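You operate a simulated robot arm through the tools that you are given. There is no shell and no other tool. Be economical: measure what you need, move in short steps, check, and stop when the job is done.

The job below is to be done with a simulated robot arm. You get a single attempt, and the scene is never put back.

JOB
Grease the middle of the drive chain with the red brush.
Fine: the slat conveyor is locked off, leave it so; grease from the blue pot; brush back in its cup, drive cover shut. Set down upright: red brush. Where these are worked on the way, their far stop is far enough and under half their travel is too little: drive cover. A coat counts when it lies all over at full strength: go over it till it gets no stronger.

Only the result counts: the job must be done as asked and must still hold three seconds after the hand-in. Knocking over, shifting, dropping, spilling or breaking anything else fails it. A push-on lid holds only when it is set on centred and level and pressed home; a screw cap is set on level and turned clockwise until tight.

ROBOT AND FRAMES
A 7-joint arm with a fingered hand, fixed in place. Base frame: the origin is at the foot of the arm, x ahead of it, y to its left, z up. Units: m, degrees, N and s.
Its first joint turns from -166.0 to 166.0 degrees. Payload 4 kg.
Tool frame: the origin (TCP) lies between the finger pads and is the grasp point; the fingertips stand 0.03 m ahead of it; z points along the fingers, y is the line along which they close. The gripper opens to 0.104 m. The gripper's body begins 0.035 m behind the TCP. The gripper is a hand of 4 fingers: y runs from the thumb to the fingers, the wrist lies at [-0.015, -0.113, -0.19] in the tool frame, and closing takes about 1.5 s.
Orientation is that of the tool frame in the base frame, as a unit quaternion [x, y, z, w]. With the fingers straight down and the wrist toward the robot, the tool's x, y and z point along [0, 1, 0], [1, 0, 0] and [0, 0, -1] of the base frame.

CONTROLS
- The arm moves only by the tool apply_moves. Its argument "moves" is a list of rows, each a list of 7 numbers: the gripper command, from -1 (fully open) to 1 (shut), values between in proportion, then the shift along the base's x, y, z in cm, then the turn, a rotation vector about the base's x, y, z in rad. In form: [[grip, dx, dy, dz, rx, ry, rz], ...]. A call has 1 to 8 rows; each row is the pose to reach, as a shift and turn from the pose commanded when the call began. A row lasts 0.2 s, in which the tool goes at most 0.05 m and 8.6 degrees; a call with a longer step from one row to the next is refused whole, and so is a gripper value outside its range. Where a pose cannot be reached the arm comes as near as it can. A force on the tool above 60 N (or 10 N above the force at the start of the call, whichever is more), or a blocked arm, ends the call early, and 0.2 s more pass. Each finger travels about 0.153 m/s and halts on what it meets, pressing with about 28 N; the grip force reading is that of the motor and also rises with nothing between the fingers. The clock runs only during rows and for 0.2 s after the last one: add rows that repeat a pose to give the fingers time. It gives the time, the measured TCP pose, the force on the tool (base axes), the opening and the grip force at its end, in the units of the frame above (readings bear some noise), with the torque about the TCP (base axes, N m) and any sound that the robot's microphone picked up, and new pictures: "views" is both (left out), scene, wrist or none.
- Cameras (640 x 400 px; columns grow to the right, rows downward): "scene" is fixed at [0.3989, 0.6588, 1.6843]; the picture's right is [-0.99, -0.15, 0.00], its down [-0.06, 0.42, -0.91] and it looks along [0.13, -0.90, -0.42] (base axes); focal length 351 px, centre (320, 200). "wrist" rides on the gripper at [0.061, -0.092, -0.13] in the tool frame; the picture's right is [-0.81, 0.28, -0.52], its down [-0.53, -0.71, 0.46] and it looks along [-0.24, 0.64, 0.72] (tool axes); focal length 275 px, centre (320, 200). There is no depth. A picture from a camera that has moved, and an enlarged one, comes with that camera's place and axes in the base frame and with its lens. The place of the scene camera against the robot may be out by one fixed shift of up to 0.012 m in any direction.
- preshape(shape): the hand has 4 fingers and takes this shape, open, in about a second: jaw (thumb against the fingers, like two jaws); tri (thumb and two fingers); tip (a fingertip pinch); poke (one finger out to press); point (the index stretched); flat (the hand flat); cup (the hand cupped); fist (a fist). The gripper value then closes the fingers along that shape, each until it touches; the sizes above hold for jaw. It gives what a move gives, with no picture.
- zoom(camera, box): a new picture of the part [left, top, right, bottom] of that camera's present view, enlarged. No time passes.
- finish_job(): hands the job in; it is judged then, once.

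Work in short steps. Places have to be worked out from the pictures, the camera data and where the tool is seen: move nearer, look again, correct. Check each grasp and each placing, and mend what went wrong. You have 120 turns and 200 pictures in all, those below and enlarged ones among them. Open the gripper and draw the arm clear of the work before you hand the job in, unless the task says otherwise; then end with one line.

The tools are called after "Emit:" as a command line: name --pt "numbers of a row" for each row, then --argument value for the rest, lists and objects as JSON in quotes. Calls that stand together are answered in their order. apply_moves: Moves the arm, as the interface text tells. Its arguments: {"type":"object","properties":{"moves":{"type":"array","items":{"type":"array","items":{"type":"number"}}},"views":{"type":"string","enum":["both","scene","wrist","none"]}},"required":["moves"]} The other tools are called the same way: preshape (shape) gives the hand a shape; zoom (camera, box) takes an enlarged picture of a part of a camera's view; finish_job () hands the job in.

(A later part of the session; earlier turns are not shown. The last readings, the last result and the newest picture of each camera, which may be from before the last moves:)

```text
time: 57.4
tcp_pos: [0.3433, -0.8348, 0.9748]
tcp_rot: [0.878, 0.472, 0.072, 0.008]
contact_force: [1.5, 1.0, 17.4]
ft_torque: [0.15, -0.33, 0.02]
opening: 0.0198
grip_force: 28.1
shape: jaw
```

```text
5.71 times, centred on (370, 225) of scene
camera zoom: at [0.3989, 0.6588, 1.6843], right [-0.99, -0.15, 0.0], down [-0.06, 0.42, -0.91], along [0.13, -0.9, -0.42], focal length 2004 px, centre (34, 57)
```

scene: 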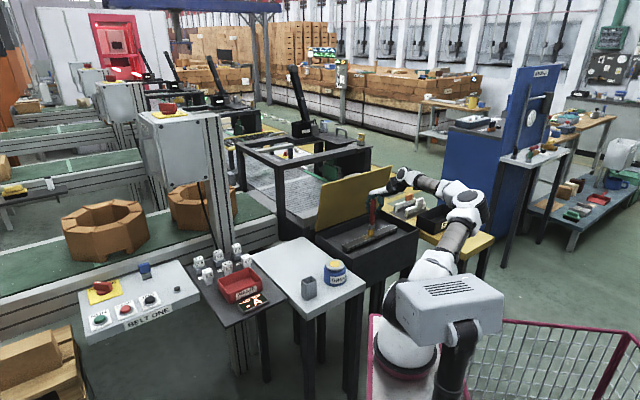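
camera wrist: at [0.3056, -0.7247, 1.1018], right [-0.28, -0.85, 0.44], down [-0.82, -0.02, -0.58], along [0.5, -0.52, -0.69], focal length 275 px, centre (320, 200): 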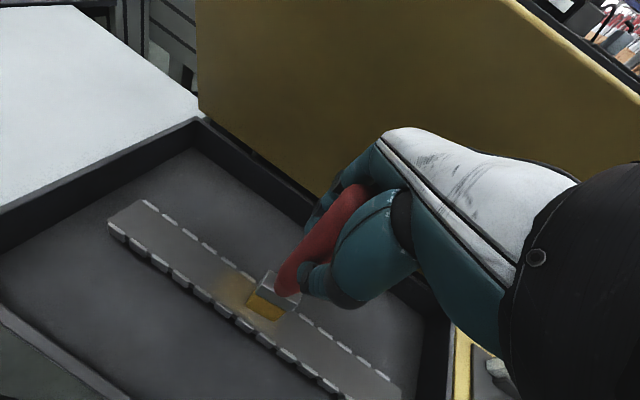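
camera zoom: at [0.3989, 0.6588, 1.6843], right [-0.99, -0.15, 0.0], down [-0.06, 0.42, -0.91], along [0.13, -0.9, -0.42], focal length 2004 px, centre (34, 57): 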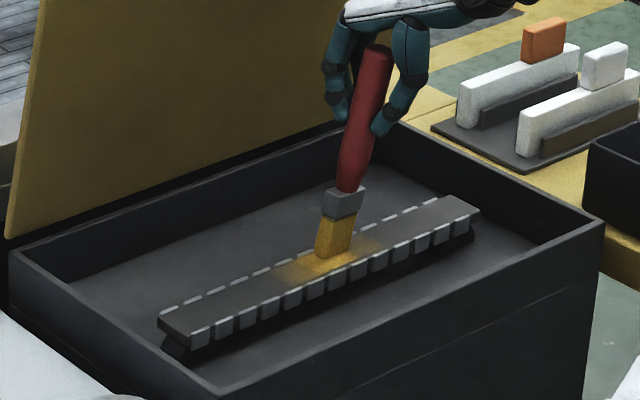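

Coat grows, weaker at the right (near -x) end. Another set of passes weighted to that end.

Emit:
apply_moves --pt "1 -1.4 -1.4 0 0 0 0" --pt "1 -2.6 -2.6 0 0 0 0" --pt "1 -2.1 -3.1 0 0 0 0" --pt "1 -0.7 -1.7 0 0 0 0" --pt "1 0.7 -0.3 0 0 0 0" --pt "1 2.1 1.1 0 0 0 0" --pt "1 0.2 0.2 0 0 0 0" --pt "1 -1.2 -1.2 0 0 0 0" --views "none"

Emit:
apply_moves --pt "1 -1.4 -0.6 0 0 0 0" --pt "1 -0.2 0.6 0 0 0 0" --pt "1 1.2 2.0 0 0 0 0" --pt "1 2.6 3.4 0 0 0 0" --pt "1 4.0 4.8 0 0 0 0" --pt "1 4.5 4.3 0 0 0 0" --pt "1 4.5 4.3 4 0 0 0" --pt "1 4.5 4.3 8 0 0 0" --views "none"

Emit:
zoom --camera "wrist" --box '[100, 180, 420, 400]'

Emit:
zoom --camera "scene" --box '[330, 170, 410, 260]'

```text
time: 59.2
tcp_pos: [0.3332, -0.8478, 0.9726]
tcp_rot: [0.878, 0.474, 0.073, 0.007]
contact_force: [0.3, -1.0, 10.3]
ft_torque: [0.02, -0.31, -0.04]
opening: 0.0195
grip_force: 27.9
shape: jaw
```

```text
time: 61.0
tcp_pos: [0.378, -0.8069, 1.0518]
tcp_rot: [0.878, 0.473, 0.073, 0.006]
contact_force: [-0.6, -0.3, -1.2]
ft_torque: [-0.03, -0.01, 0.02]
opening: 0.019
grip_force: 27.5
shape: jaw
```

```text
1.82 times, centred on (260, 290) of wrist
camera zoom: at [0.3166, -0.7127, 1.1818], right [-0.28, -0.85, 0.44], down [-0.82, -0.02, -0.57], along [0.5, -0.52, -0.69], focal length 500 px, centre (429, 36)
```

zoom: 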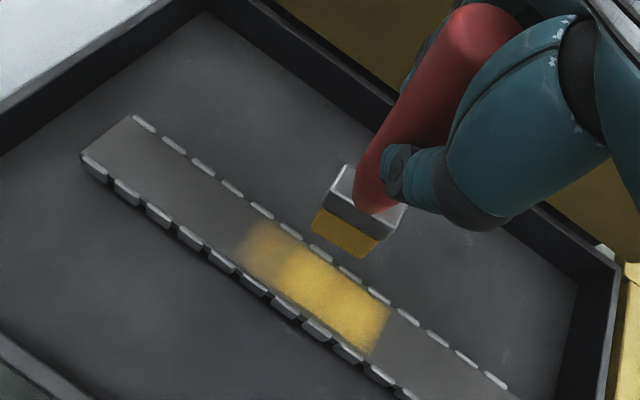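

```text
4.44 times, centred on (370, 215) of scene
camera zoom: at [0.3989, 0.6588, 1.6843], right [-0.99, -0.15, 0.0], down [-0.06, 0.42, -0.91], along [0.13, -0.9, -0.42], focal length 1559 px, centre (98, 133)
```

zoom: 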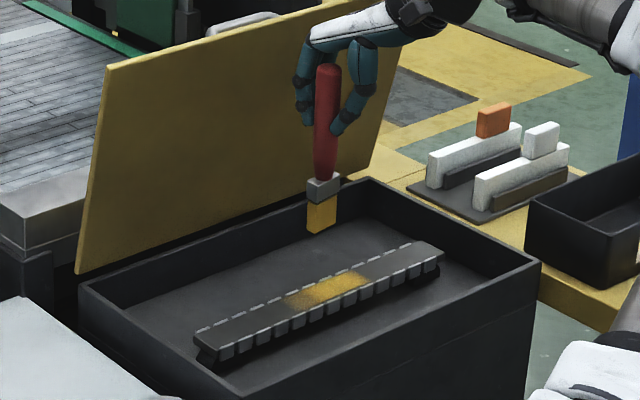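

Excellent: most of the patch is strong; the left (+x) third is still weaker, around (0.399,-0.796). I set down there and stroke over it.

Emit:
apply_moves --pt "1 2.1 2.6 -4 0 0 0" --pt "1 2.1 2.6 -7.5 0 0 0" --pt "1 2.1 2.6 -8.1 0 0 0" --pt "1 3.3 3.8 -8.1 0 0 0" --pt "1 3.8 3.3 -8.1 0 0 0" --pt "1 2.4 1.9 -8.1 0 0 0" --pt "1 1.0 0.5 -8.1 0 0 0" --pt "1 2.4 1.9 -8.1 0 0 0" --views "none"

Emit:
apply_moves --pt "1 1.2 1.2 0 0 0 0" --pt "1 0.3 2.1 0 0 0 0" --pt "1 -1.1 0.7 0 0 0 0" --pt "1 -2.0 -0.2 0 0 0 0" --pt "1 -0.8 1.0 0 0 0 0" --pt "1 0.6 2.0 0 0 0 0" --pt "1 -0.8 0.6 0 0 0 0" --pt "1 -2 -0.6 0 0 0 0" --views "none"

Emit:
zoom --camera "wrist" --box '[100, 180, 420, 400]'

Emit:
zoom --camera "scene" --box '[330, 170, 410, 260]'

```text
refused: row 1 steps farther than a row can; nothing moved
```

```text
time: 62.8
tcp_pos: [0.3565, -0.8119, 1.0554]
tcp_rot: [0.878, 0.472, 0.073, 0.008]
contact_force: [0.0, 0.4, -1.4]
ft_torque: [0.01, 0.0, 0.0]
opening: 0.0188
grip_force: 28.4
shape: jaw
```

```text
1.82 times, centred on (260, 290) of wrist
camera zoom: at [0.2955, -0.7176, 1.1836], right [-0.28, -0.85, 0.44], down [-0.82, -0.02, -0.57], along [0.5, -0.52, -0.69], focal length 500 px, centre (429, 36)
```

zoom: 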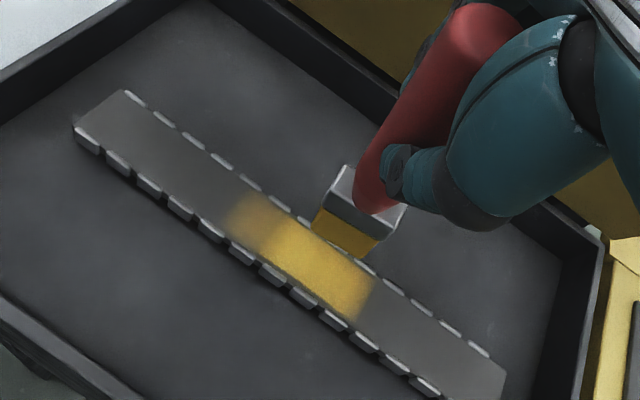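

```text
4.44 times, centred on (370, 215) of scene
camera zoom: at [0.3989, 0.6588, 1.6843], right [-0.99, -0.15, 0.0], down [-0.06, 0.42, -0.91], along [0.13, -0.9, -0.42], focal length 1559 px, centre (98, 133)
```

zoom: 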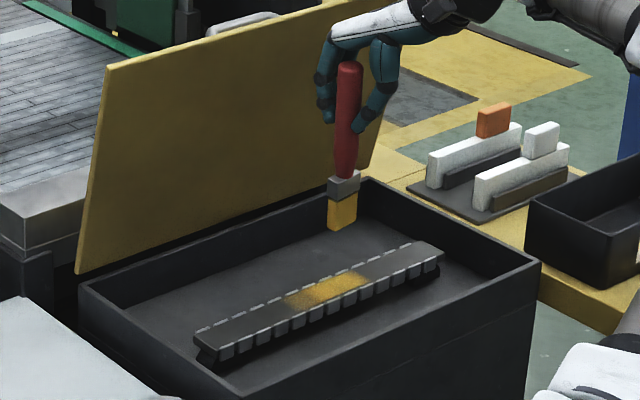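

The first call was refused and the second ran in the air only. I redo it with proper steps from here: weak end lies (+4.2,+3.4) cm away.

Emit:
apply_moves --pt "1 2.5 2 -2 0 0 0" --pt "1 4.2 3.4 -5 0 0 0" --pt "1 4.2 3.4 -7.5 0 0 0" --pt "1 4.2 3.4 -8.2 0 0 0" --pt "1 5.5 4.7 -8.2 0 0 0" --pt "1 6.0 4.2 -8.2 0 0 0" --pt "1 4.6 2.8 -8.2 0 0 0" --pt "1 3.2 1.4 -8.2 0 0 0" --views "none"

Emit:
apply_moves --pt "1 1.4 1.4 0 0 0 0" --pt "1 2.6 2.6 0 0 0 0" --pt "1 1.8 3.4 0 0 0 0" --pt "1 0.4 2.0 0 0 0 0" --pt "1 -1.0 0.6 0 0 0 0" --pt "1 0.4 2.0 0 0 0 0" --pt "1 1.8 3.2 0 0 0 0" --pt "1 0.4 1.4 0 0 0 0" --views "none"

Emit:
zoom --camera "wrist" --box '[100, 180, 420, 400]'

Emit:
zoom --camera "scene" --box '[330, 170, 410, 260]'

```text
time: 64.6
tcp_pos: [0.3894, -0.7983, 0.9728]
tcp_rot: [0.878, 0.474, 0.073, 0.007]
contact_force: [1.2, 0.8, 7.1]
ft_torque: [0.17, -0.14, -0.06]
opening: 0.0194
grip_force: 27.9
shape: jaw
```

```text
time: 66.4
tcp_pos: [0.3911, -0.7839, 0.9724]
tcp_rot: [0.879, 0.472, 0.073, 0.007]
contact_force: [-1.2, 0.0, 14.6]
ft_torque: [0.06, -0.12, 0.03]
opening: 0.0194
grip_force: 28.0
shape: jaw
```

```text
1.82 times, centred on (260, 290) of wrist
camera zoom: at [0.332, -0.6897, 1.1012], right [-0.28, -0.85, 0.44], down [-0.82, -0.02, -0.57], along [0.5, -0.52, -0.69], focal length 500 px, centre (429, 36)
```

zoom: 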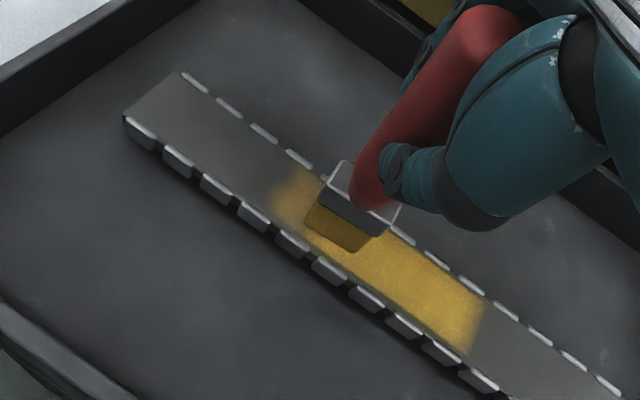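

```text
4.44 times, centred on (370, 215) of scene
camera zoom: at [0.3989, 0.6588, 1.6843], right [-0.99, -0.15, 0.0], down [-0.06, 0.42, -0.91], along [0.13, -0.9, -0.42], focal length 1559 px, centre (98, 133)
```

zoom: 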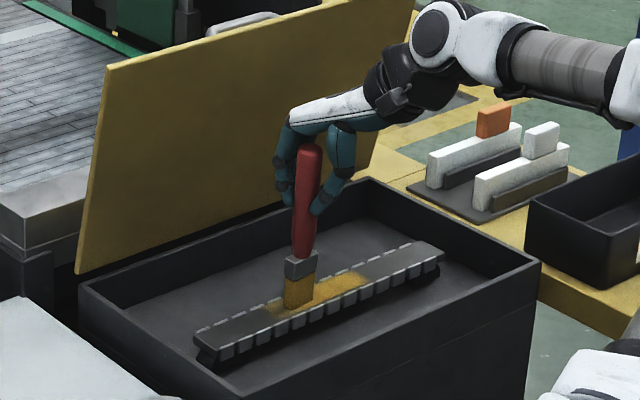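

I lift to view the coat and the brush's load.

Emit:
apply_moves --pt "1 0 0 4 0 0 0" --pt "1 0 0 8 0 0 0" --pt "1 0 4 12 0 0 0" --pt "1 0 8 14 0 0 0" --pt "1 0 8 14 0 0 0" --views "none"

Emit:
zoom --camera "wrist" --box '[200, 220, 420, 400]'

Emit:
zoom --camera "scene" --box '[335, 205, 405, 255]'

```text
refused: row 3 steps farther than a row can; nothing moved
```

```text
2.22 times, centred on (310, 310) of wrist
camera zoom: at [0.332, -0.6897, 1.1012], right [-0.28, -0.85, 0.44], down [-0.82, -0.02, -0.57], along [0.5, -0.52, -0.69], focal length 612 px, centre (342, -44)
```

zoom: 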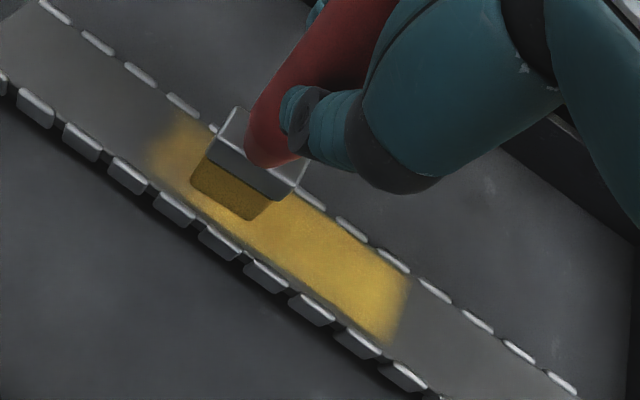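

```text
8.00 times, centred on (370, 230) of scene
camera zoom: at [0.3989, 0.6588, 1.6843], right [-0.99, -0.15, 0.0], down [-0.06, 0.42, -0.91], along [0.13, -0.9, -0.42], focal length 2806 px, centre (-80, -40)
```

zoom: 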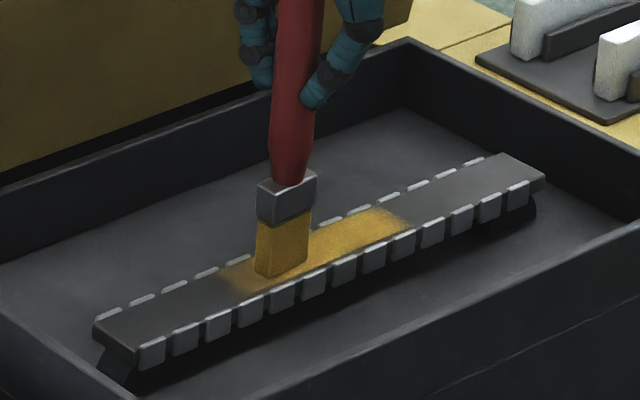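

Refused for a long step; redo the lift in shorter steps.

Emit:
apply_moves --pt "1 0 0 4 0 0 0" --pt "1 0 0 8 0 0 0" --pt "1 0 3 11 0 0 0" --pt "1 0 6 14 0 0 0" --pt "1 0 6 14 0 0 0" --views "none"

Emit:
zoom --camera "wrist" --box '[160, 220, 420, 400]'

Emit:
zoom --camera "scene" --box '[335, 205, 405, 255]'

```text
time: 67.6
tcp_pos: [0.3934, -0.723, 1.1111]
tcp_rot: [0.878, 0.473, 0.073, 0.008]
contact_force: [-0.2, 0.2, 0.0]
ft_torque: [-0.03, 0.0, 0.01]
opening: 0.0191
grip_force: 27.8
shape: jaw
```

```text
2.22 times, centred on (290, 310) of wrist
camera zoom: at [0.3324, -0.629, 1.2397], right [-0.28, -0.85, 0.44], down [-0.82, -0.02, -0.57], along [0.5, -0.52, -0.69], focal length 612 px, centre (387, -44)
```

zoom: 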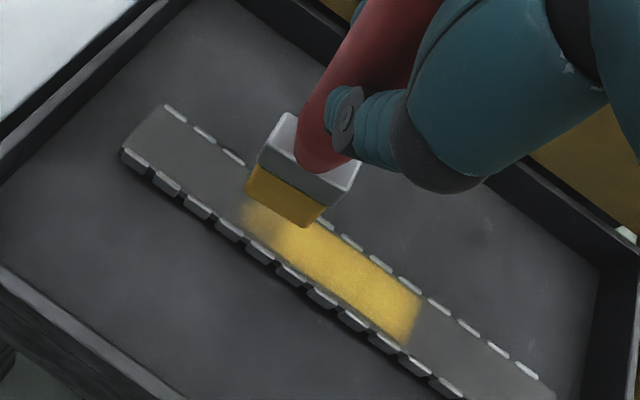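

```text
8.00 times, centred on (370, 230) of scene
camera zoom: at [0.3989, 0.6588, 1.6843], right [-0.99, -0.15, 0.0], down [-0.06, 0.42, -0.91], along [0.13, -0.9, -0.42], focal length 2806 px, centre (-80, -40)
```

zoom: 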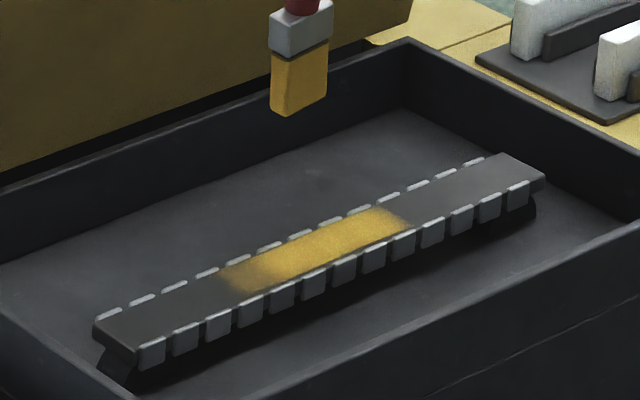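

The coat is strong from about -6.5 to +4.7 cm about the middle; the left (+) end fades. I set down again there and go over it, lateral lanes included.

Emit:
apply_moves --pt "1 0.5 -2.6 -3 0 0 0" --pt "1 1 -5.2 -6.5 0 0 0" --pt "1 1 -5.2 -10.5 0 0 0" --pt "1 1 -5.2 -13.6 0 0 0" --pt "1 1 -5.2 -14.1 0 0 0" --pt "1 2.2 -4.0 -14.1 0 0 0" --pt "1 2.7 -4.5 -14.1 0 0 0" --pt "1 1.3 -5.9 -14.1 0 0 0" --views "none"

Emit:
apply_moves --pt "1 1.4 1.4 0 0 0 0" --pt "1 0.8 2.0 0 0 0 0" --pt "1 0.2 2.6 0 0 0 0" --pt "1 -1.2 1.2 0 0 0 0" --pt "1 -2.2 0.2 0 0 0 0" --pt "1 -0.8 1.6 0 0 0 0" --pt "1 0.8 2.2 0 0 0 0" --pt "1 -0.6 0.8 0 0 0 0" --views "none"

Emit:
apply_moves --pt "1 1 1 0 0 0 0" --pt "1 1.4 0.6 0 0 0 0" --pt "1 0 -0.8 0 0 0 0" --pt "1 -1.4 -2.2 0 0 0 0" --pt "1 -2.8 -3.6 0 0 0 0" --pt "1 -4.2 -5 0 0 0 0" --pt "1 -5 -5 0 0 0 0" --pt "1 -5.4 -4.6 0 0 0 0" --views "none"

Emit:
zoom --camera "scene" --box '[335, 205, 405, 255]'

Emit:
zoom --camera "wrist" --box '[100, 180, 420, 400]'

```text
time: 69.4
tcp_pos: [0.4064, -0.7822, 0.9719]
tcp_rot: [0.878, 0.472, 0.073, 0.009]
contact_force: [-1.7, 0.8, 22.6]
ft_torque: [0.11, 0.03, 0.08]
opening: 0.02
grip_force: 28.6
shape: jaw
```

```text
time: 71.2
tcp_pos: [0.4004, -0.7746, 0.9707]
tcp_rot: [0.879, 0.472, 0.072, 0.008]
contact_force: [-0.9, -0.4, 26.9]
ft_torque: [0.1, -0.13, 0.01]
opening: 0.0206
grip_force: 27.6
shape: jaw
```

```text
time: 73.0
tcp_pos: [0.3462, -0.8202, 0.9708]
tcp_rot: [0.878, 0.473, 0.073, 0.006]
contact_force: [0.5, -0.7, 1.8]
ft_torque: [0.06, -0.18, 0.0]
opening: 0.0196
grip_force: 27.8
shape: jaw
```

```text
8.00 times, centred on (370, 230) of scene
camera zoom: at [0.3989, 0.6588, 1.6843], right [-0.99, -0.15, 0.0], down [-0.06, 0.42, -0.91], along [0.13, -0.9, -0.42], focal length 2806 px, centre (-80, -40)
```

zoom: 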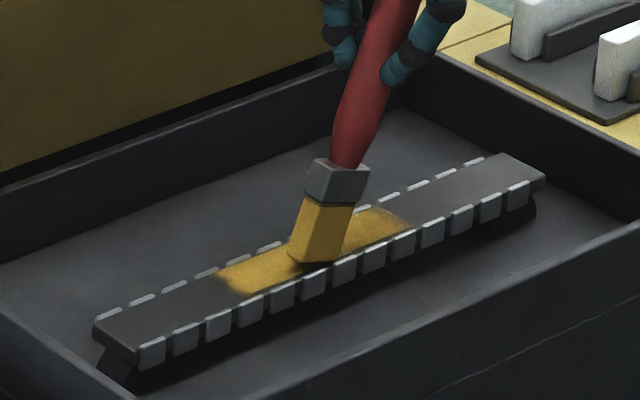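

```text
1.82 times, centred on (260, 290) of wrist
camera zoom: at [0.2852, -0.7268, 1.0989], right [-0.28, -0.85, 0.44], down [-0.82, -0.02, -0.57], along [0.5, -0.52, -0.69], focal length 500 px, centre (429, 36)
```

zoom: 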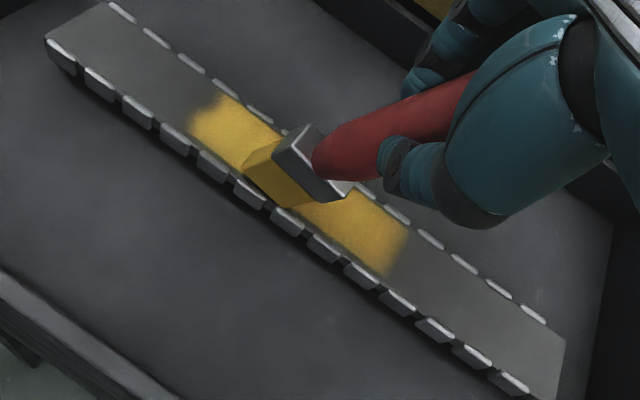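

Both ends of the coat are now crisp and even – the marked region is filled. A few more passes for full strength, ending so that the brush straightens in the grip.

Emit:
apply_moves --pt "1 -1.4 -1.4 0 0 0 0" --pt "1 -2.8 -2.8 0 0 0 0" --pt "1 -2.4 -3.2 0 0 0 0" --pt "1 -1 -1.8 0 0 0 0" --pt "1 0.4 -0.4 0 0 0 0" --pt "1 1.8 1.0 0 0 0 0" --pt "1 3.2 2.4 0 0 0 0" --pt "1 4.6 3.8 0 0 0 0" --views "none"

Emit:
apply_moves --pt "1 0.8 1.0 0 0 0 0" --pt "1 0 1.6 0 0 0 0" --pt "1 -1.4 0.2 0 0 0 0" --pt "1 -2.8 -1.2 0 0 0 0" --pt "1 -4.2 -2.6 0 0 0 0" --pt "1 -5.6 -4 0 0 0 0" --pt "1 -6.6 -5 0 0 0 0" --pt "1 -6 -5.4 0 0 0 0" --views "none"

Emit:
apply_moves --pt "1 1.4 1.4 0 0 0 0" --pt "1 2.8 2.8 0 0 0 0" --pt "1 4.2 4.2 0 0 0 0" --pt "1 4.2 4.2 2 0 0 0" --pt "1 4.2 4.2 6 0 0 0" --pt "1 4.2 6 10 0 0 0" --pt "1 4.2 8.5 13 0 0 0" --pt "1 4.2 8.5 13 0 0 0" --views "none"

Emit:
zoom --camera "scene" --box '[330, 175, 420, 255]'

Emit:
zoom --camera "wrist" --box '[100, 180, 420, 400]'

```text
time: 74.8
tcp_pos: [0.3908, -0.7829, 0.9725]
tcp_rot: [0.878, 0.472, 0.073, 0.007]
contact_force: [-0.3, -1.7, 2.5]
ft_torque: [-0.06, 0.04, 0.01]
opening: 0.0198
grip_force: 28.1
shape: jaw
```

```text
time: 76.6
tcp_pos: [0.3325, -0.8378, 0.9714]
tcp_rot: [0.878, 0.473, 0.074, 0.007]
contact_force: [-1.2, 1.2, 4.8]
ft_torque: [0.17, 0.02, 0.01]
opening: 0.0187
grip_force: 28.1
shape: jaw
```

```text
time: 78.4
tcp_pos: [0.3736, -0.753, 1.1013]
tcp_rot: [0.878, 0.473, 0.074, 0.007]
contact_force: [0.4, 1.3, -0.7]
ft_torque: [0.0, 0.02, 0.04]
opening: 0.019
grip_force: 28.1
shape: jaw
```

```text
5.00 times, centred on (375, 215) of scene
camera zoom: at [0.3989, 0.6588, 1.6843], right [-0.99, -0.15, 0.0], down [-0.06, 0.42, -0.91], along [0.13, -0.9, -0.42], focal length 1754 px, centre (45, 125)
```

zoom: 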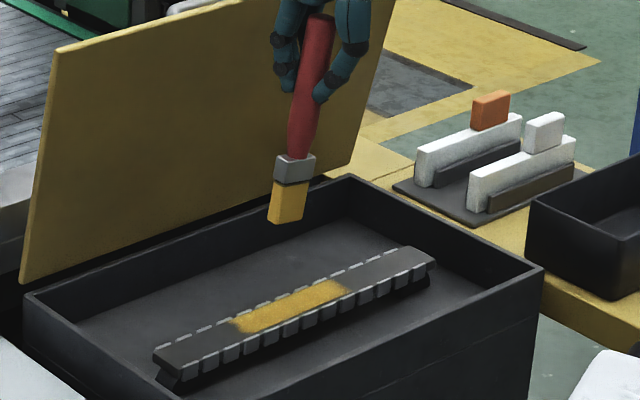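

```text
1.82 times, centred on (260, 290) of wrist
camera zoom: at [0.312, -0.6586, 1.2297], right [-0.28, -0.85, 0.44], down [-0.82, -0.02, -0.57], along [0.5, -0.52, -0.69], focal length 500 px, centre (429, 36)
```

zoom: 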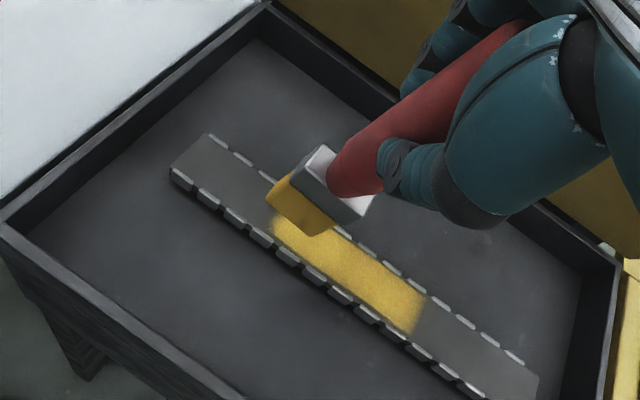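

Check the coat's evenness closely.

Emit:
zoom --camera "wrist" --box '[210, 260, 350, 375]'

Emit:
zoom --camera "scene" --box '[348, 222, 396, 252]'

```text
3.48 times, centred on (280, 318) of wrist
camera zoom: at [0.312, -0.6586, 1.2297], right [-0.28, -0.85, 0.44], down [-0.82, -0.02, -0.57], along [0.5, -0.52, -0.69], focal length 958 px, centre (459, -209)
```

zoom: 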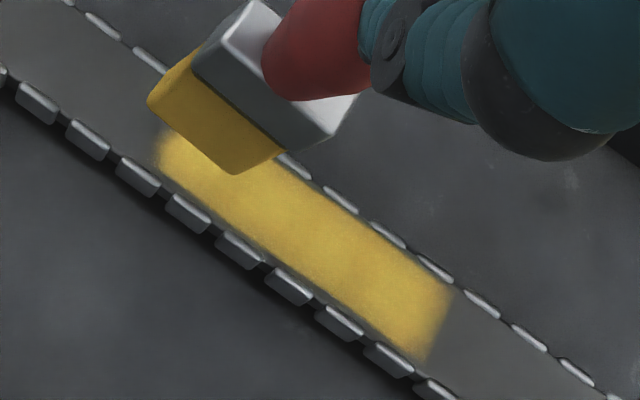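

```text
13.33 times, centred on (372, 237) of scene
camera zoom: at [0.3989, 0.6588, 1.6843], right [-0.99, -0.15, 0.0], down [-0.06, 0.42, -0.91], along [0.13, -0.9, -0.42], focal length 4677 px, centre (-373, -293)
```

zoom: 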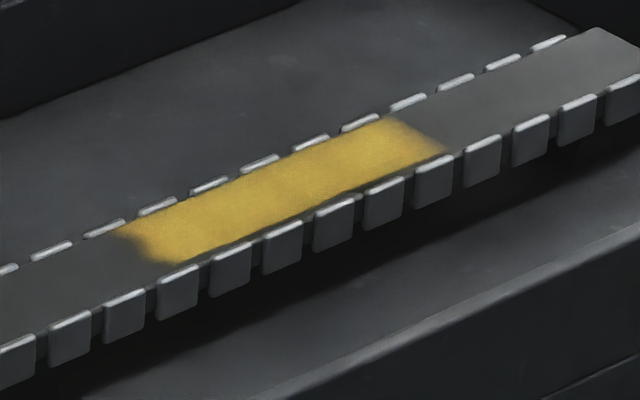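

Even across the width. One more full back-and-forth pass to be sure the ends are at full strength.

Emit:
apply_moves --pt "1 -1.5 -3.6 -2 0 0 0" --pt "1 -3 -7.2 -4.5 0 0 0" --pt "1 -4.6 -10.8 -7 0 0 0" --pt "1 -4.6 -10.8 -11 0 0 0" --pt "1 -4.6 -10.8 -13 0 0 0" --pt "1 -6 -12.2 -13 0 0 0" --pt "1 -7.2 -13.4 -13 0 0 0" --pt "1 -6.6 -14 -13 0 0 0" --views "none"

Emit:
apply_moves --pt "1 1.6 1.6 0 0 0 0" --pt "1 3.2 3.2 0 0 0 0" --pt "1 4.8 4.8 0 0 0 0" --pt "1 6.4 6.4 0 0 0 0" --pt "1 8 8 0 0 0 0" --pt "1 9.6 9.6 0 0 0 0" --pt "1 8.6 10.6 0 0 0 0" --pt "1 7.2 9.2 0 0 0 0" --views "none"

Emit:
zoom --camera "scene" --box '[330, 185, 410, 255]'

```text
time: 80.2
tcp_pos: [0.3059, -0.8923, 0.972]
tcp_rot: [0.878, 0.473, 0.073, 0.007]
contact_force: [-0.7, 1.0, 4.7]
ft_torque: [0.21, 0.03, 0.04]
opening: 0.0191
grip_force: 28.6
shape: jaw
```

```text
time: 82.0
tcp_pos: [0.3813, -0.7999, 0.9719]
tcp_rot: [0.878, 0.473, 0.073, 0.007]
contact_force: [1.6, -0.9, 4.3]
ft_torque: [-0.1, -0.28, -0.02]
opening: 0.0187
grip_force: 28.1
shape: jaw
```

```text
5.71 times, centred on (370, 220) of scene
camera zoom: at [0.3989, 0.6588, 1.6843], right [-0.99, -0.15, 0.0], down [-0.06, 0.42, -0.91], along [0.13, -0.9, -0.42], focal length 2004 px, centre (34, 86)
```

zoom: 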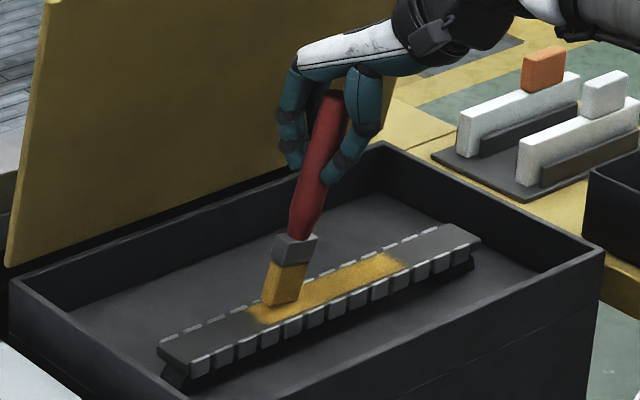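

The patch keeps the same extent and shade – saturated. I drag +2.5 cm to straighten the brush, then lift toward the cup.

Emit:
apply_moves --pt "1 0.9 0.9 0 0 0 0" --pt "1 1.8 1.8 0 0 0 0" --pt "1 1.8 1.8 3 0 0 0" --pt "1 1.8 1.8 7 0 0 0" --pt "1 1.8 1.8 11 0 0 0" --pt "1 1.8 1.8 13 0 0 0" --pt "1 1.8 1.8 13 0 0 0" --views "none"

Emit:
zoom --camera "scene" --box '[320, 165, 420, 255]'

Emit:
zoom --camera "wrist" --box '[100, 180, 420, 400]'

```text
time: 83.6
tcp_pos: [0.3974, -0.7819, 1.1008]
tcp_rot: [0.878, 0.473, 0.073, 0.007]
contact_force: [0.3, -0.2, 0.0]
ft_torque: [0.01, 0.0, 0.01]
opening: 0.0184
grip_force: 27.8
shape: jaw
```

```text
4.44 times, centred on (370, 210) of scene
camera zoom: at [0.3989, 0.6588, 1.6843], right [-0.99, -0.15, 0.0], down [-0.06, 0.42, -0.91], along [0.13, -0.9, -0.42], focal length 1559 px, centre (98, 156)
```

zoom: 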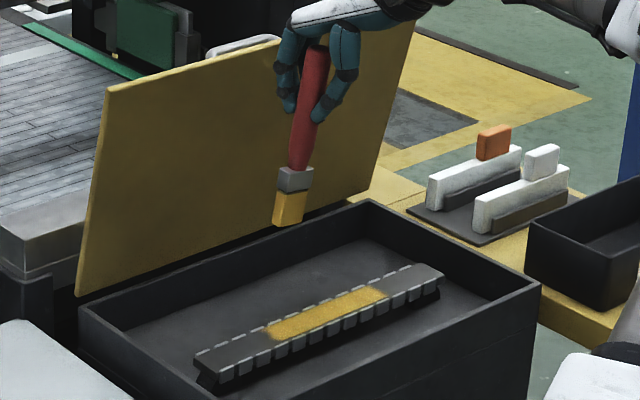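

```text
1.82 times, centred on (260, 290) of wrist
camera zoom: at [0.3368, -0.6878, 1.2297], right [-0.28, -0.85, 0.44], down [-0.82, -0.02, -0.57], along [0.5, -0.52, -0.69], focal length 500 px, centre (429, 36)
```

zoom: 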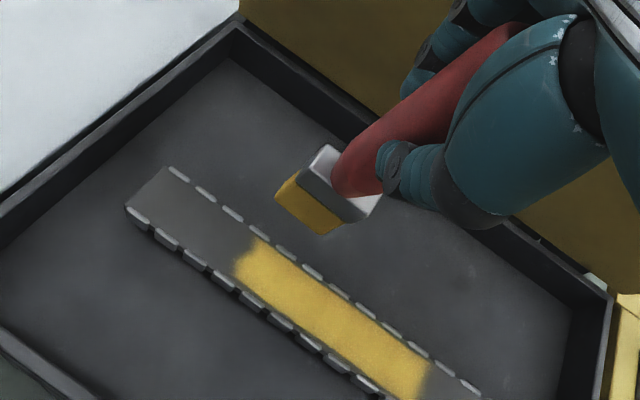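

Coat is uniform. I carry the brush back toward the cup, correcting its tilt (-0.107, 0.1) on the way.

Emit:
apply_moves --pt "1 1.2 2.5 3 0 0 0" --pt "1 3.2 6.6 3 -0.03 0.03 0" --pt "1 5.2 10.7 3 -0.06 0.06 0" --pt "1 7.2 14.8 3 -0.107 0.1 0" --pt "1 9.2 18.9 3 -0.107 0.1 0" --pt "1 11.2 23 3 -0.107 0.1 0" --pt "1 13.2 27.1 3 -0.107 0.1 0" --pt "1 15.2 31.2 3 -0.107 0.1 0" --views "none"

Emit:
apply_moves --pt "1 2 4 0 0 0 0" --pt "1 4.5 8.7 0 0 0 0" --pt "1 4.5 8.7 0 0 0 0"

Emit:
zoom --camera "scene" --box '[270, 180, 370, 300]'

Emit:
zoom --camera "wrist" --box '[180, 180, 420, 400]'

```text
time: 85.4
tcp_pos: [0.5487, -0.4693, 1.1296]
tcp_rot: [0.88, 0.475, 0.004, 0.03]
contact_force: [0.1, -0.4, -0.2]
ft_torque: [0.03, 0.0, 0.02]
opening: 0.0184
grip_force: 28.2
shape: jaw
```

```text
refused: row 2 steps farther than a row can; nothing moved
```

```text
3.33 times, centred on (320, 240) of scene
camera zoom: at [0.3989, 0.6588, 1.6843], right [-0.99, -0.15, 0.0], down [-0.06, 0.42, -0.91], along [0.13, -0.9, -0.42], focal length 1169 px, centre (320, 67)
```

zoom: 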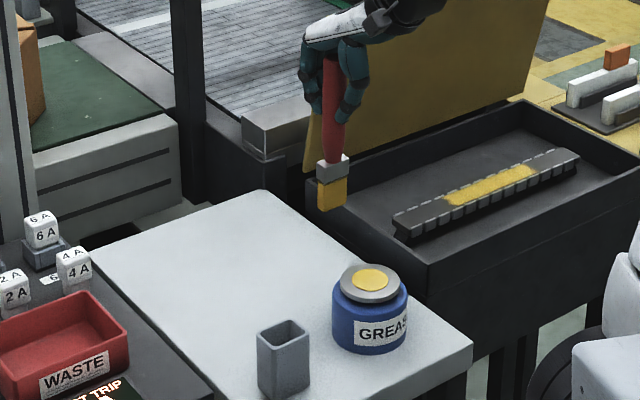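

```text
1.82 times, centred on (300, 290) of wrist
camera zoom: at [0.5005, -0.3616, 1.2543], right [-0.23, -0.8, 0.55], down [-0.87, -0.08, -0.48], along [0.43, -0.59, -0.68], focal length 500 px, centre (356, 36)
```

zoom: 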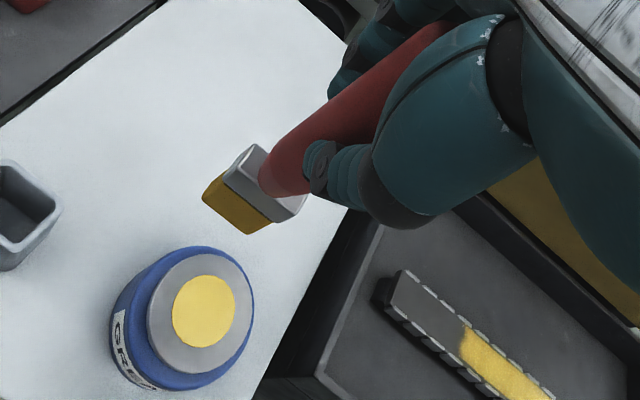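

Brush nearly vertical, leaning slightly to -y; small correction, and on to above the cup.

Emit:
apply_moves --pt "1 1.5 3.2 0 0.02 -0.01 0" --pt "1 3 6.4 0 0.05 -0.02 0" --pt "1 4.4 9.4 0 0.05 -0.02 0" --pt "1 4.4 9.4 -2 0.05 -0.02 0" --pt "1 4.4 9.4 -2 0.05 -0.02 0" --views "none"

Emit:
zoom --camera "scene" --box '[280, 210, 350, 300]'

Emit:
zoom --camera "wrist" --box '[180, 180, 420, 400]'

```text
time: 86.6
tcp_pos: [0.5934, -0.3748, 1.1115]
tcp_rot: [0.88, 0.475, 0.024, 0.012]
contact_force: [0.4, 0.6, -0.6]
ft_torque: [0.02, -0.03, -0.01]
opening: 0.0184
grip_force: 28.7
shape: jaw
```

```text
4.44 times, centred on (315, 255) of scene
camera zoom: at [0.3989, 0.6588, 1.6843], right [-0.99, -0.15, 0.0], down [-0.06, 0.42, -0.91], along [0.13, -0.9, -0.42], focal length 1559 px, centre (342, -44)
```

zoom: 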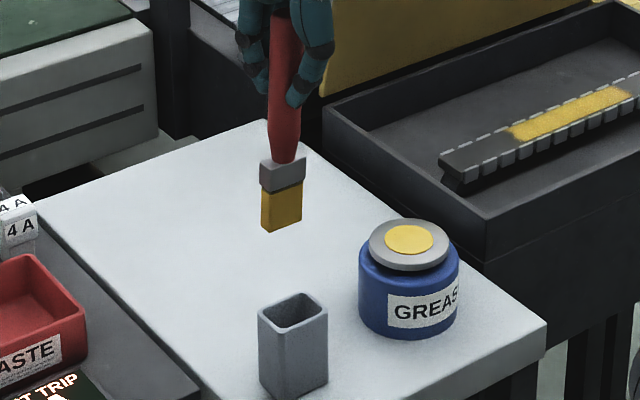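

```text
1.82 times, centred on (300, 290) of wrist
camera zoom: at [0.5431, -0.2739, 1.2388], right [-0.24, -0.83, 0.51], down [-0.86, -0.05, -0.5], along [0.44, -0.56, -0.7], focal length 500 px, centre (356, 36)
```

zoom: 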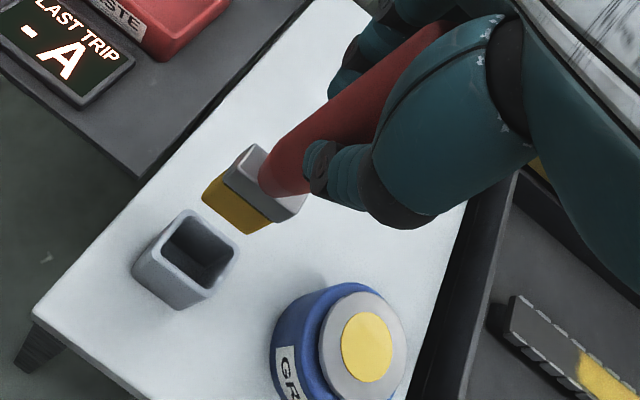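

Tip ≈(0.600,-0.384), cup centre ≈(0.592,-0.379). Shift (-0.7,+0.5) cm, lower to just above the rim and recheck.

Emit:
apply_moves --pt "1 -0.7 0.5 -2 0 0 0" --pt "1 -0.7 0.5 -4 0 0 0" --pt "1 -0.7 0.5 -5.8 0 0 0" --pt "1 -0.7 0.5 -5.8 0 0 0" --views "none"

Emit:
zoom --camera "scene" --box '[285, 230, 335, 300]'

Emit:
zoom --camera "wrist" --box '[200, 230, 320, 340]'

```text
time: 87.6
tcp_pos: [0.5882, -0.3706, 1.0515]
tcp_rot: [0.88, 0.475, 0.024, 0.014]
contact_force: [-0.8, 0.3, -0.5]
ft_torque: [-0.01, 0.0, 0.05]
opening: 0.0185
grip_force: 27.9
shape: jaw
```

```text
5.71 times, centred on (310, 265) of scene
camera zoom: at [0.3989, 0.6588, 1.6843], right [-0.99, -0.15, 0.0], down [-0.06, 0.42, -0.91], along [0.13, -0.9, -0.42], focal length 2004 px, centre (377, -171)
```

zoom: 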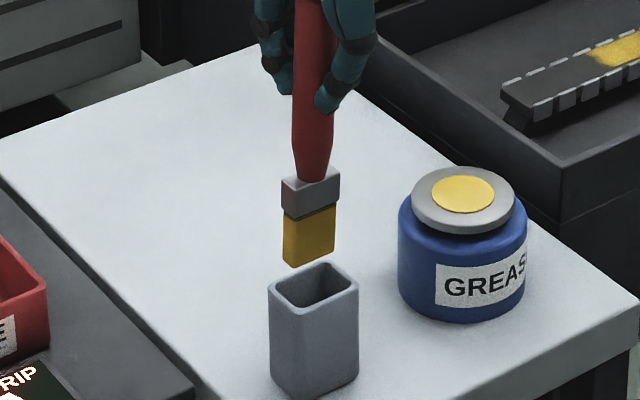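

```text
3.64 times, centred on (260, 285) of wrist
camera zoom: at [0.537, -0.2694, 1.1798], right [-0.24, -0.83, 0.51], down [-0.86, -0.05, -0.5], along [0.44, -0.56, -0.7], focal length 1001 px, centre (538, -109)
```

zoom: 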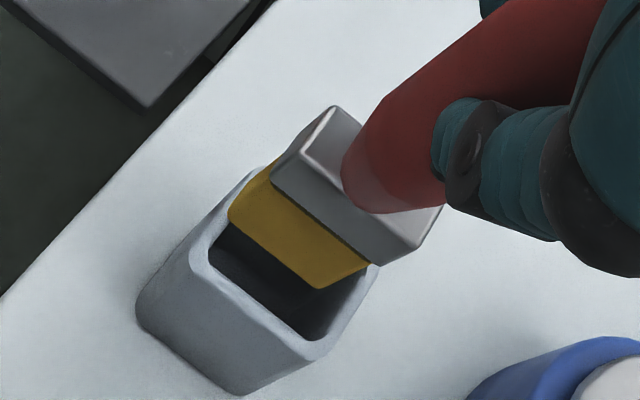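

Comparing both views, the tip needs about 5 mm toward -y. I shift and lower to the rim, watching force.

Emit:
apply_moves --pt "1 0 -0.5 0 0 0 0" --pt "1 0 -0.5 -1 0 0 0" --pt "1 0 -0.5 -2 0 0 0" --pt "1 0 -0.5 -2.5 0 0 0" --pt "1 0 -0.5 -2.5 0 0 0" --views "none"

Emit:
zoom --camera "scene" --box '[285, 230, 335, 300]'

Emit:
zoom --camera "wrist" --box '[200, 230, 320, 340]'

```text
time: 88.8
tcp_pos: [0.5885, -0.3756, 1.0281]
tcp_rot: [0.88, 0.475, 0.024, 0.014]
contact_force: [0.5, -0.3, -0.6]
ft_torque: [0.01, -0.01, -0.01]
opening: 0.0186
grip_force: 28.1
shape: jaw
```

```text
5.71 times, centred on (310, 265) of scene
camera zoom: at [0.3989, 0.6588, 1.6843], right [-0.99, -0.15, 0.0], down [-0.06, 0.42, -0.91], along [0.13, -0.9, -0.42], focal length 2004 px, centre (377, -171)
```

zoom: 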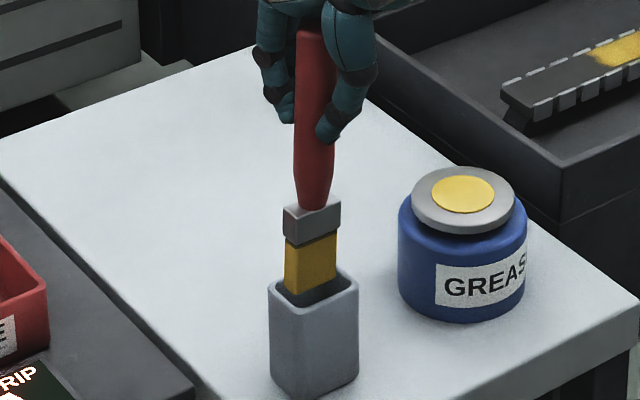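

```text
3.64 times, centred on (260, 285) of wrist
camera zoom: at [0.5374, -0.2745, 1.1554], right [-0.24, -0.83, 0.51], down [-0.86, -0.05, -0.5], along [0.44, -0.56, -0.7], focal length 1001 px, centre (538, -109)
```

zoom: 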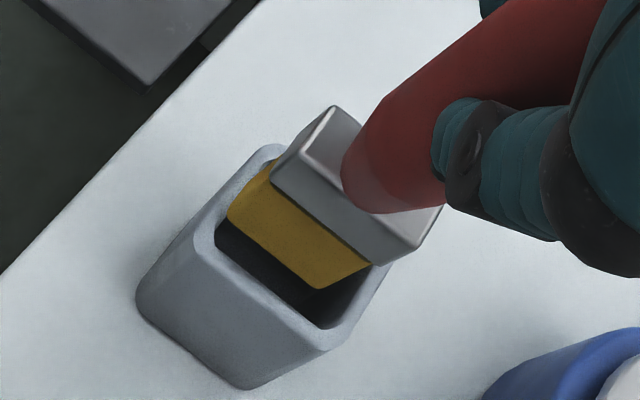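

In both views the bristles are centred on the opening. Lower further in small steps.

Emit:
apply_moves --pt "1 0 0 -0.8 0 0 0" --pt "1 0 0 -1.6 0 0 0" --pt "1 0 0 -2.4 0 0 0" --pt "1 0 0 -2.4 0 0 0" --views "none"

Emit:
zoom --camera "scene" --box '[285, 230, 335, 300]'

Emit:
zoom --camera "wrist" --box '[200, 230, 320, 340]'

```text
time: 89.8
tcp_pos: [0.588, -0.3778, 1.0071]
tcp_rot: [0.88, 0.475, 0.025, 0.018]
contact_force: [-4.3, -6.5, 57.3]
ft_torque: [0.07, -0.28, -0.09]
opening: 0.0204
grip_force: 28.3
shape: jaw
```

```text
5.71 times, centred on (310, 265) of scene
camera zoom: at [0.3989, 0.6588, 1.6843], right [-0.99, -0.15, 0.0], down [-0.06, 0.42, -0.91], along [0.13, -0.9, -0.42], focal length 2004 px, centre (377, -171)
```

zoom: 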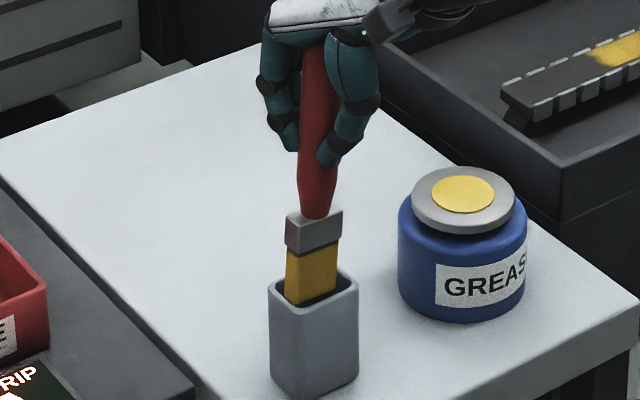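

```text
3.64 times, centred on (260, 285) of wrist
camera zoom: at [0.5361, -0.2753, 1.1331], right [-0.25, -0.83, 0.51], down [-0.86, -0.05, -0.51], along [0.45, -0.56, -0.7], focal length 1001 px, centre (538, -109)
```

zoom: 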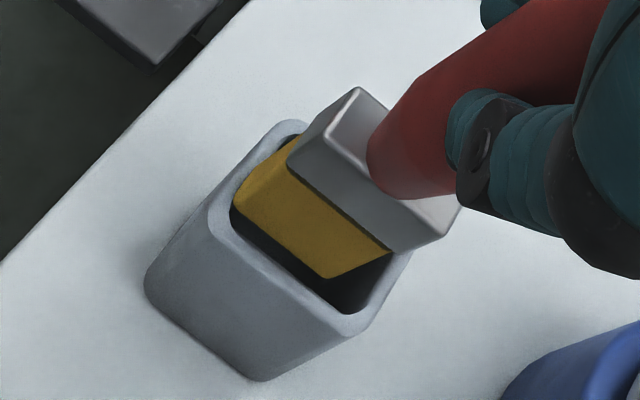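

It caught on the far rim (57 N). The gap shows on the robot side, so I back up and shift (-0.3,+0.4) cm.

Emit:
apply_moves --pt "1 0 0 1.2 0 0 0" --pt "1 0 0 2.2 0 0 0" --pt "1 -0.3 0.4 2.2 0 0 0" --pt "1 -0.3 0.4 2.2 0 0 0" --views "none"

Emit:
zoom --camera "scene" --box '[285, 230, 335, 300]'

Emit:
zoom --camera "wrist" --box '[200, 230, 320, 340]'

```text
time: 90.8
tcp_pos: [0.5827, -0.3704, 1.0261]
tcp_rot: [0.879, 0.475, 0.024, 0.013]
contact_force: [0.1, 0.4, 0.3]
ft_torque: [-0.05, 0.0, 0.02]
opening: 0.0184
grip_force: 27.9
shape: jaw
```

```text
5.71 times, centred on (310, 265) of scene
camera zoom: at [0.3989, 0.6588, 1.6843], right [-0.99, -0.15, 0.0], down [-0.06, 0.42, -0.91], along [0.13, -0.9, -0.42], focal length 2004 px, centre (377, -171)
```

zoom: 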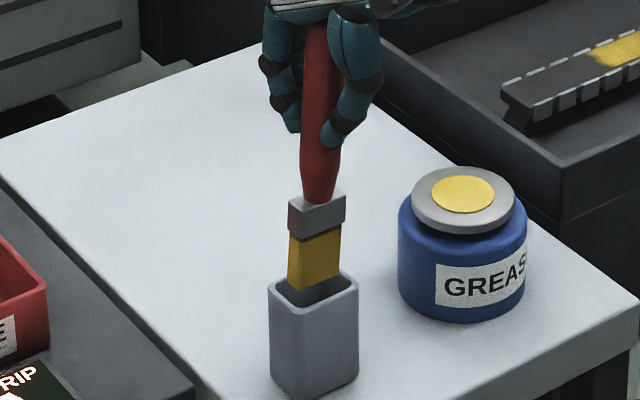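

```text
3.64 times, centred on (260, 285) of wrist
camera zoom: at [0.5332, -0.2696, 1.1529], right [-0.24, -0.83, 0.5], down [-0.86, -0.05, -0.5], along [0.44, -0.56, -0.7], focal length 1001 px, centre (538, -109)
```

zoom: 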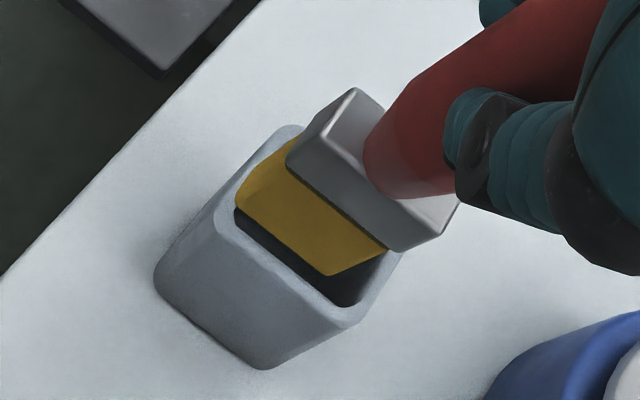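

The cup hasn't moved. The snag's side force pointed toward (-x,-y), so the catch was at the brush's +d end; I go to snag position plus (-0.25,-0.2) cm and retry gently.

Emit:
apply_moves --pt "1 0.05 -0.6 0 0 0 0" --pt "1 0.05 -0.6 -0.6 0 0 0" --pt "1 0.05 -0.6 -1.2 0 0 0" --pt "1 0.05 -0.6 -1.5 0 0 0" --pt "1 0.05 -0.6 -1.5 0 0 0" --views "none"

Emit:
zoom --camera "scene" --box '[285, 230, 335, 300]'

Emit:
zoom --camera "wrist" --box '[200, 230, 320, 340]'

```text
time: 92.0
tcp_pos: [0.5862, -0.3778, 1.0095]
tcp_rot: [0.88, 0.475, 0.024, 0.013]
contact_force: [0.5, 0.6, -0.9]
ft_torque: [0.0, -0.03, 0.0]
opening: 0.0186
grip_force: 28.8
shape: jaw
```

```text
5.71 times, centred on (310, 265) of scene
camera zoom: at [0.3989, 0.6588, 1.6843], right [-0.99, -0.15, 0.0], down [-0.06, 0.42, -0.91], along [0.13, -0.9, -0.42], focal length 2004 px, centre (377, -171)
```

zoom: 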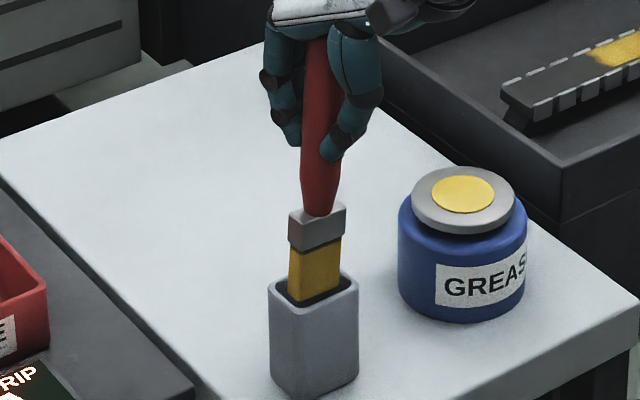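

```text
3.64 times, centred on (260, 285) of wrist
camera zoom: at [0.5344, -0.2765, 1.1382], right [-0.24, -0.83, 0.51], down [-0.86, -0.05, -0.5], along [0.44, -0.56, -0.7], focal length 1001 px, centre (538, -109)
```

zoom: 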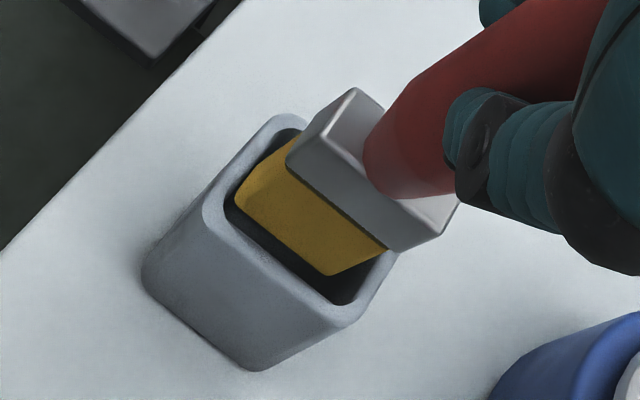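

Now clear and well centred with no force. Continue lowering.

Emit:
apply_moves --pt "1 0 0 -0.5 0 0 0" --pt "1 0 0 -1.0 0 0 0" --pt "1 0 0 -1.5 0 0 0" --pt "1 0 0 -1.5 0 0 0" --views "none"

Emit:
zoom --camera "scene" --box '[285, 230, 335, 300]'

Emit:
zoom --camera "wrist" --box '[200, 230, 320, 340]'

```text
time: 93.0
tcp_pos: [0.5852, -0.378, 0.9973]
tcp_rot: [0.88, 0.475, 0.024, 0.014]
contact_force: [0.4, -0.8, -1.3]
ft_torque: [0.02, -0.01, 0.0]
opening: 0.0185
grip_force: 27.7
shape: jaw
```

```text
5.71 times, centred on (310, 265) of scene
camera zoom: at [0.3989, 0.6588, 1.6843], right [-0.99, -0.15, 0.0], down [-0.06, 0.42, -0.91], along [0.13, -0.9, -0.42], focal length 2004 px, centre (377, -171)
```

zoom: 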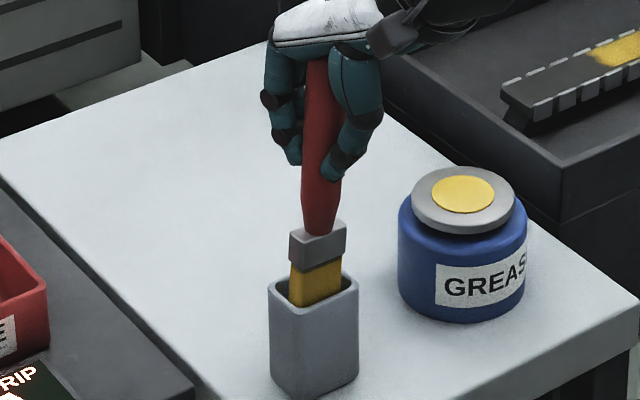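

```text
3.64 times, centred on (260, 285) of wrist
camera zoom: at [0.5342, -0.2766, 1.1237], right [-0.24, -0.83, 0.51], down [-0.86, -0.05, -0.5], along [0.44, -0.56, -0.7], focal length 1001 px, centre (538, -109)
```

zoom: 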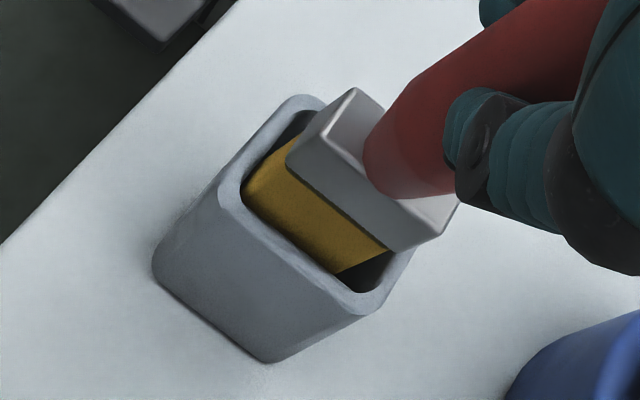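

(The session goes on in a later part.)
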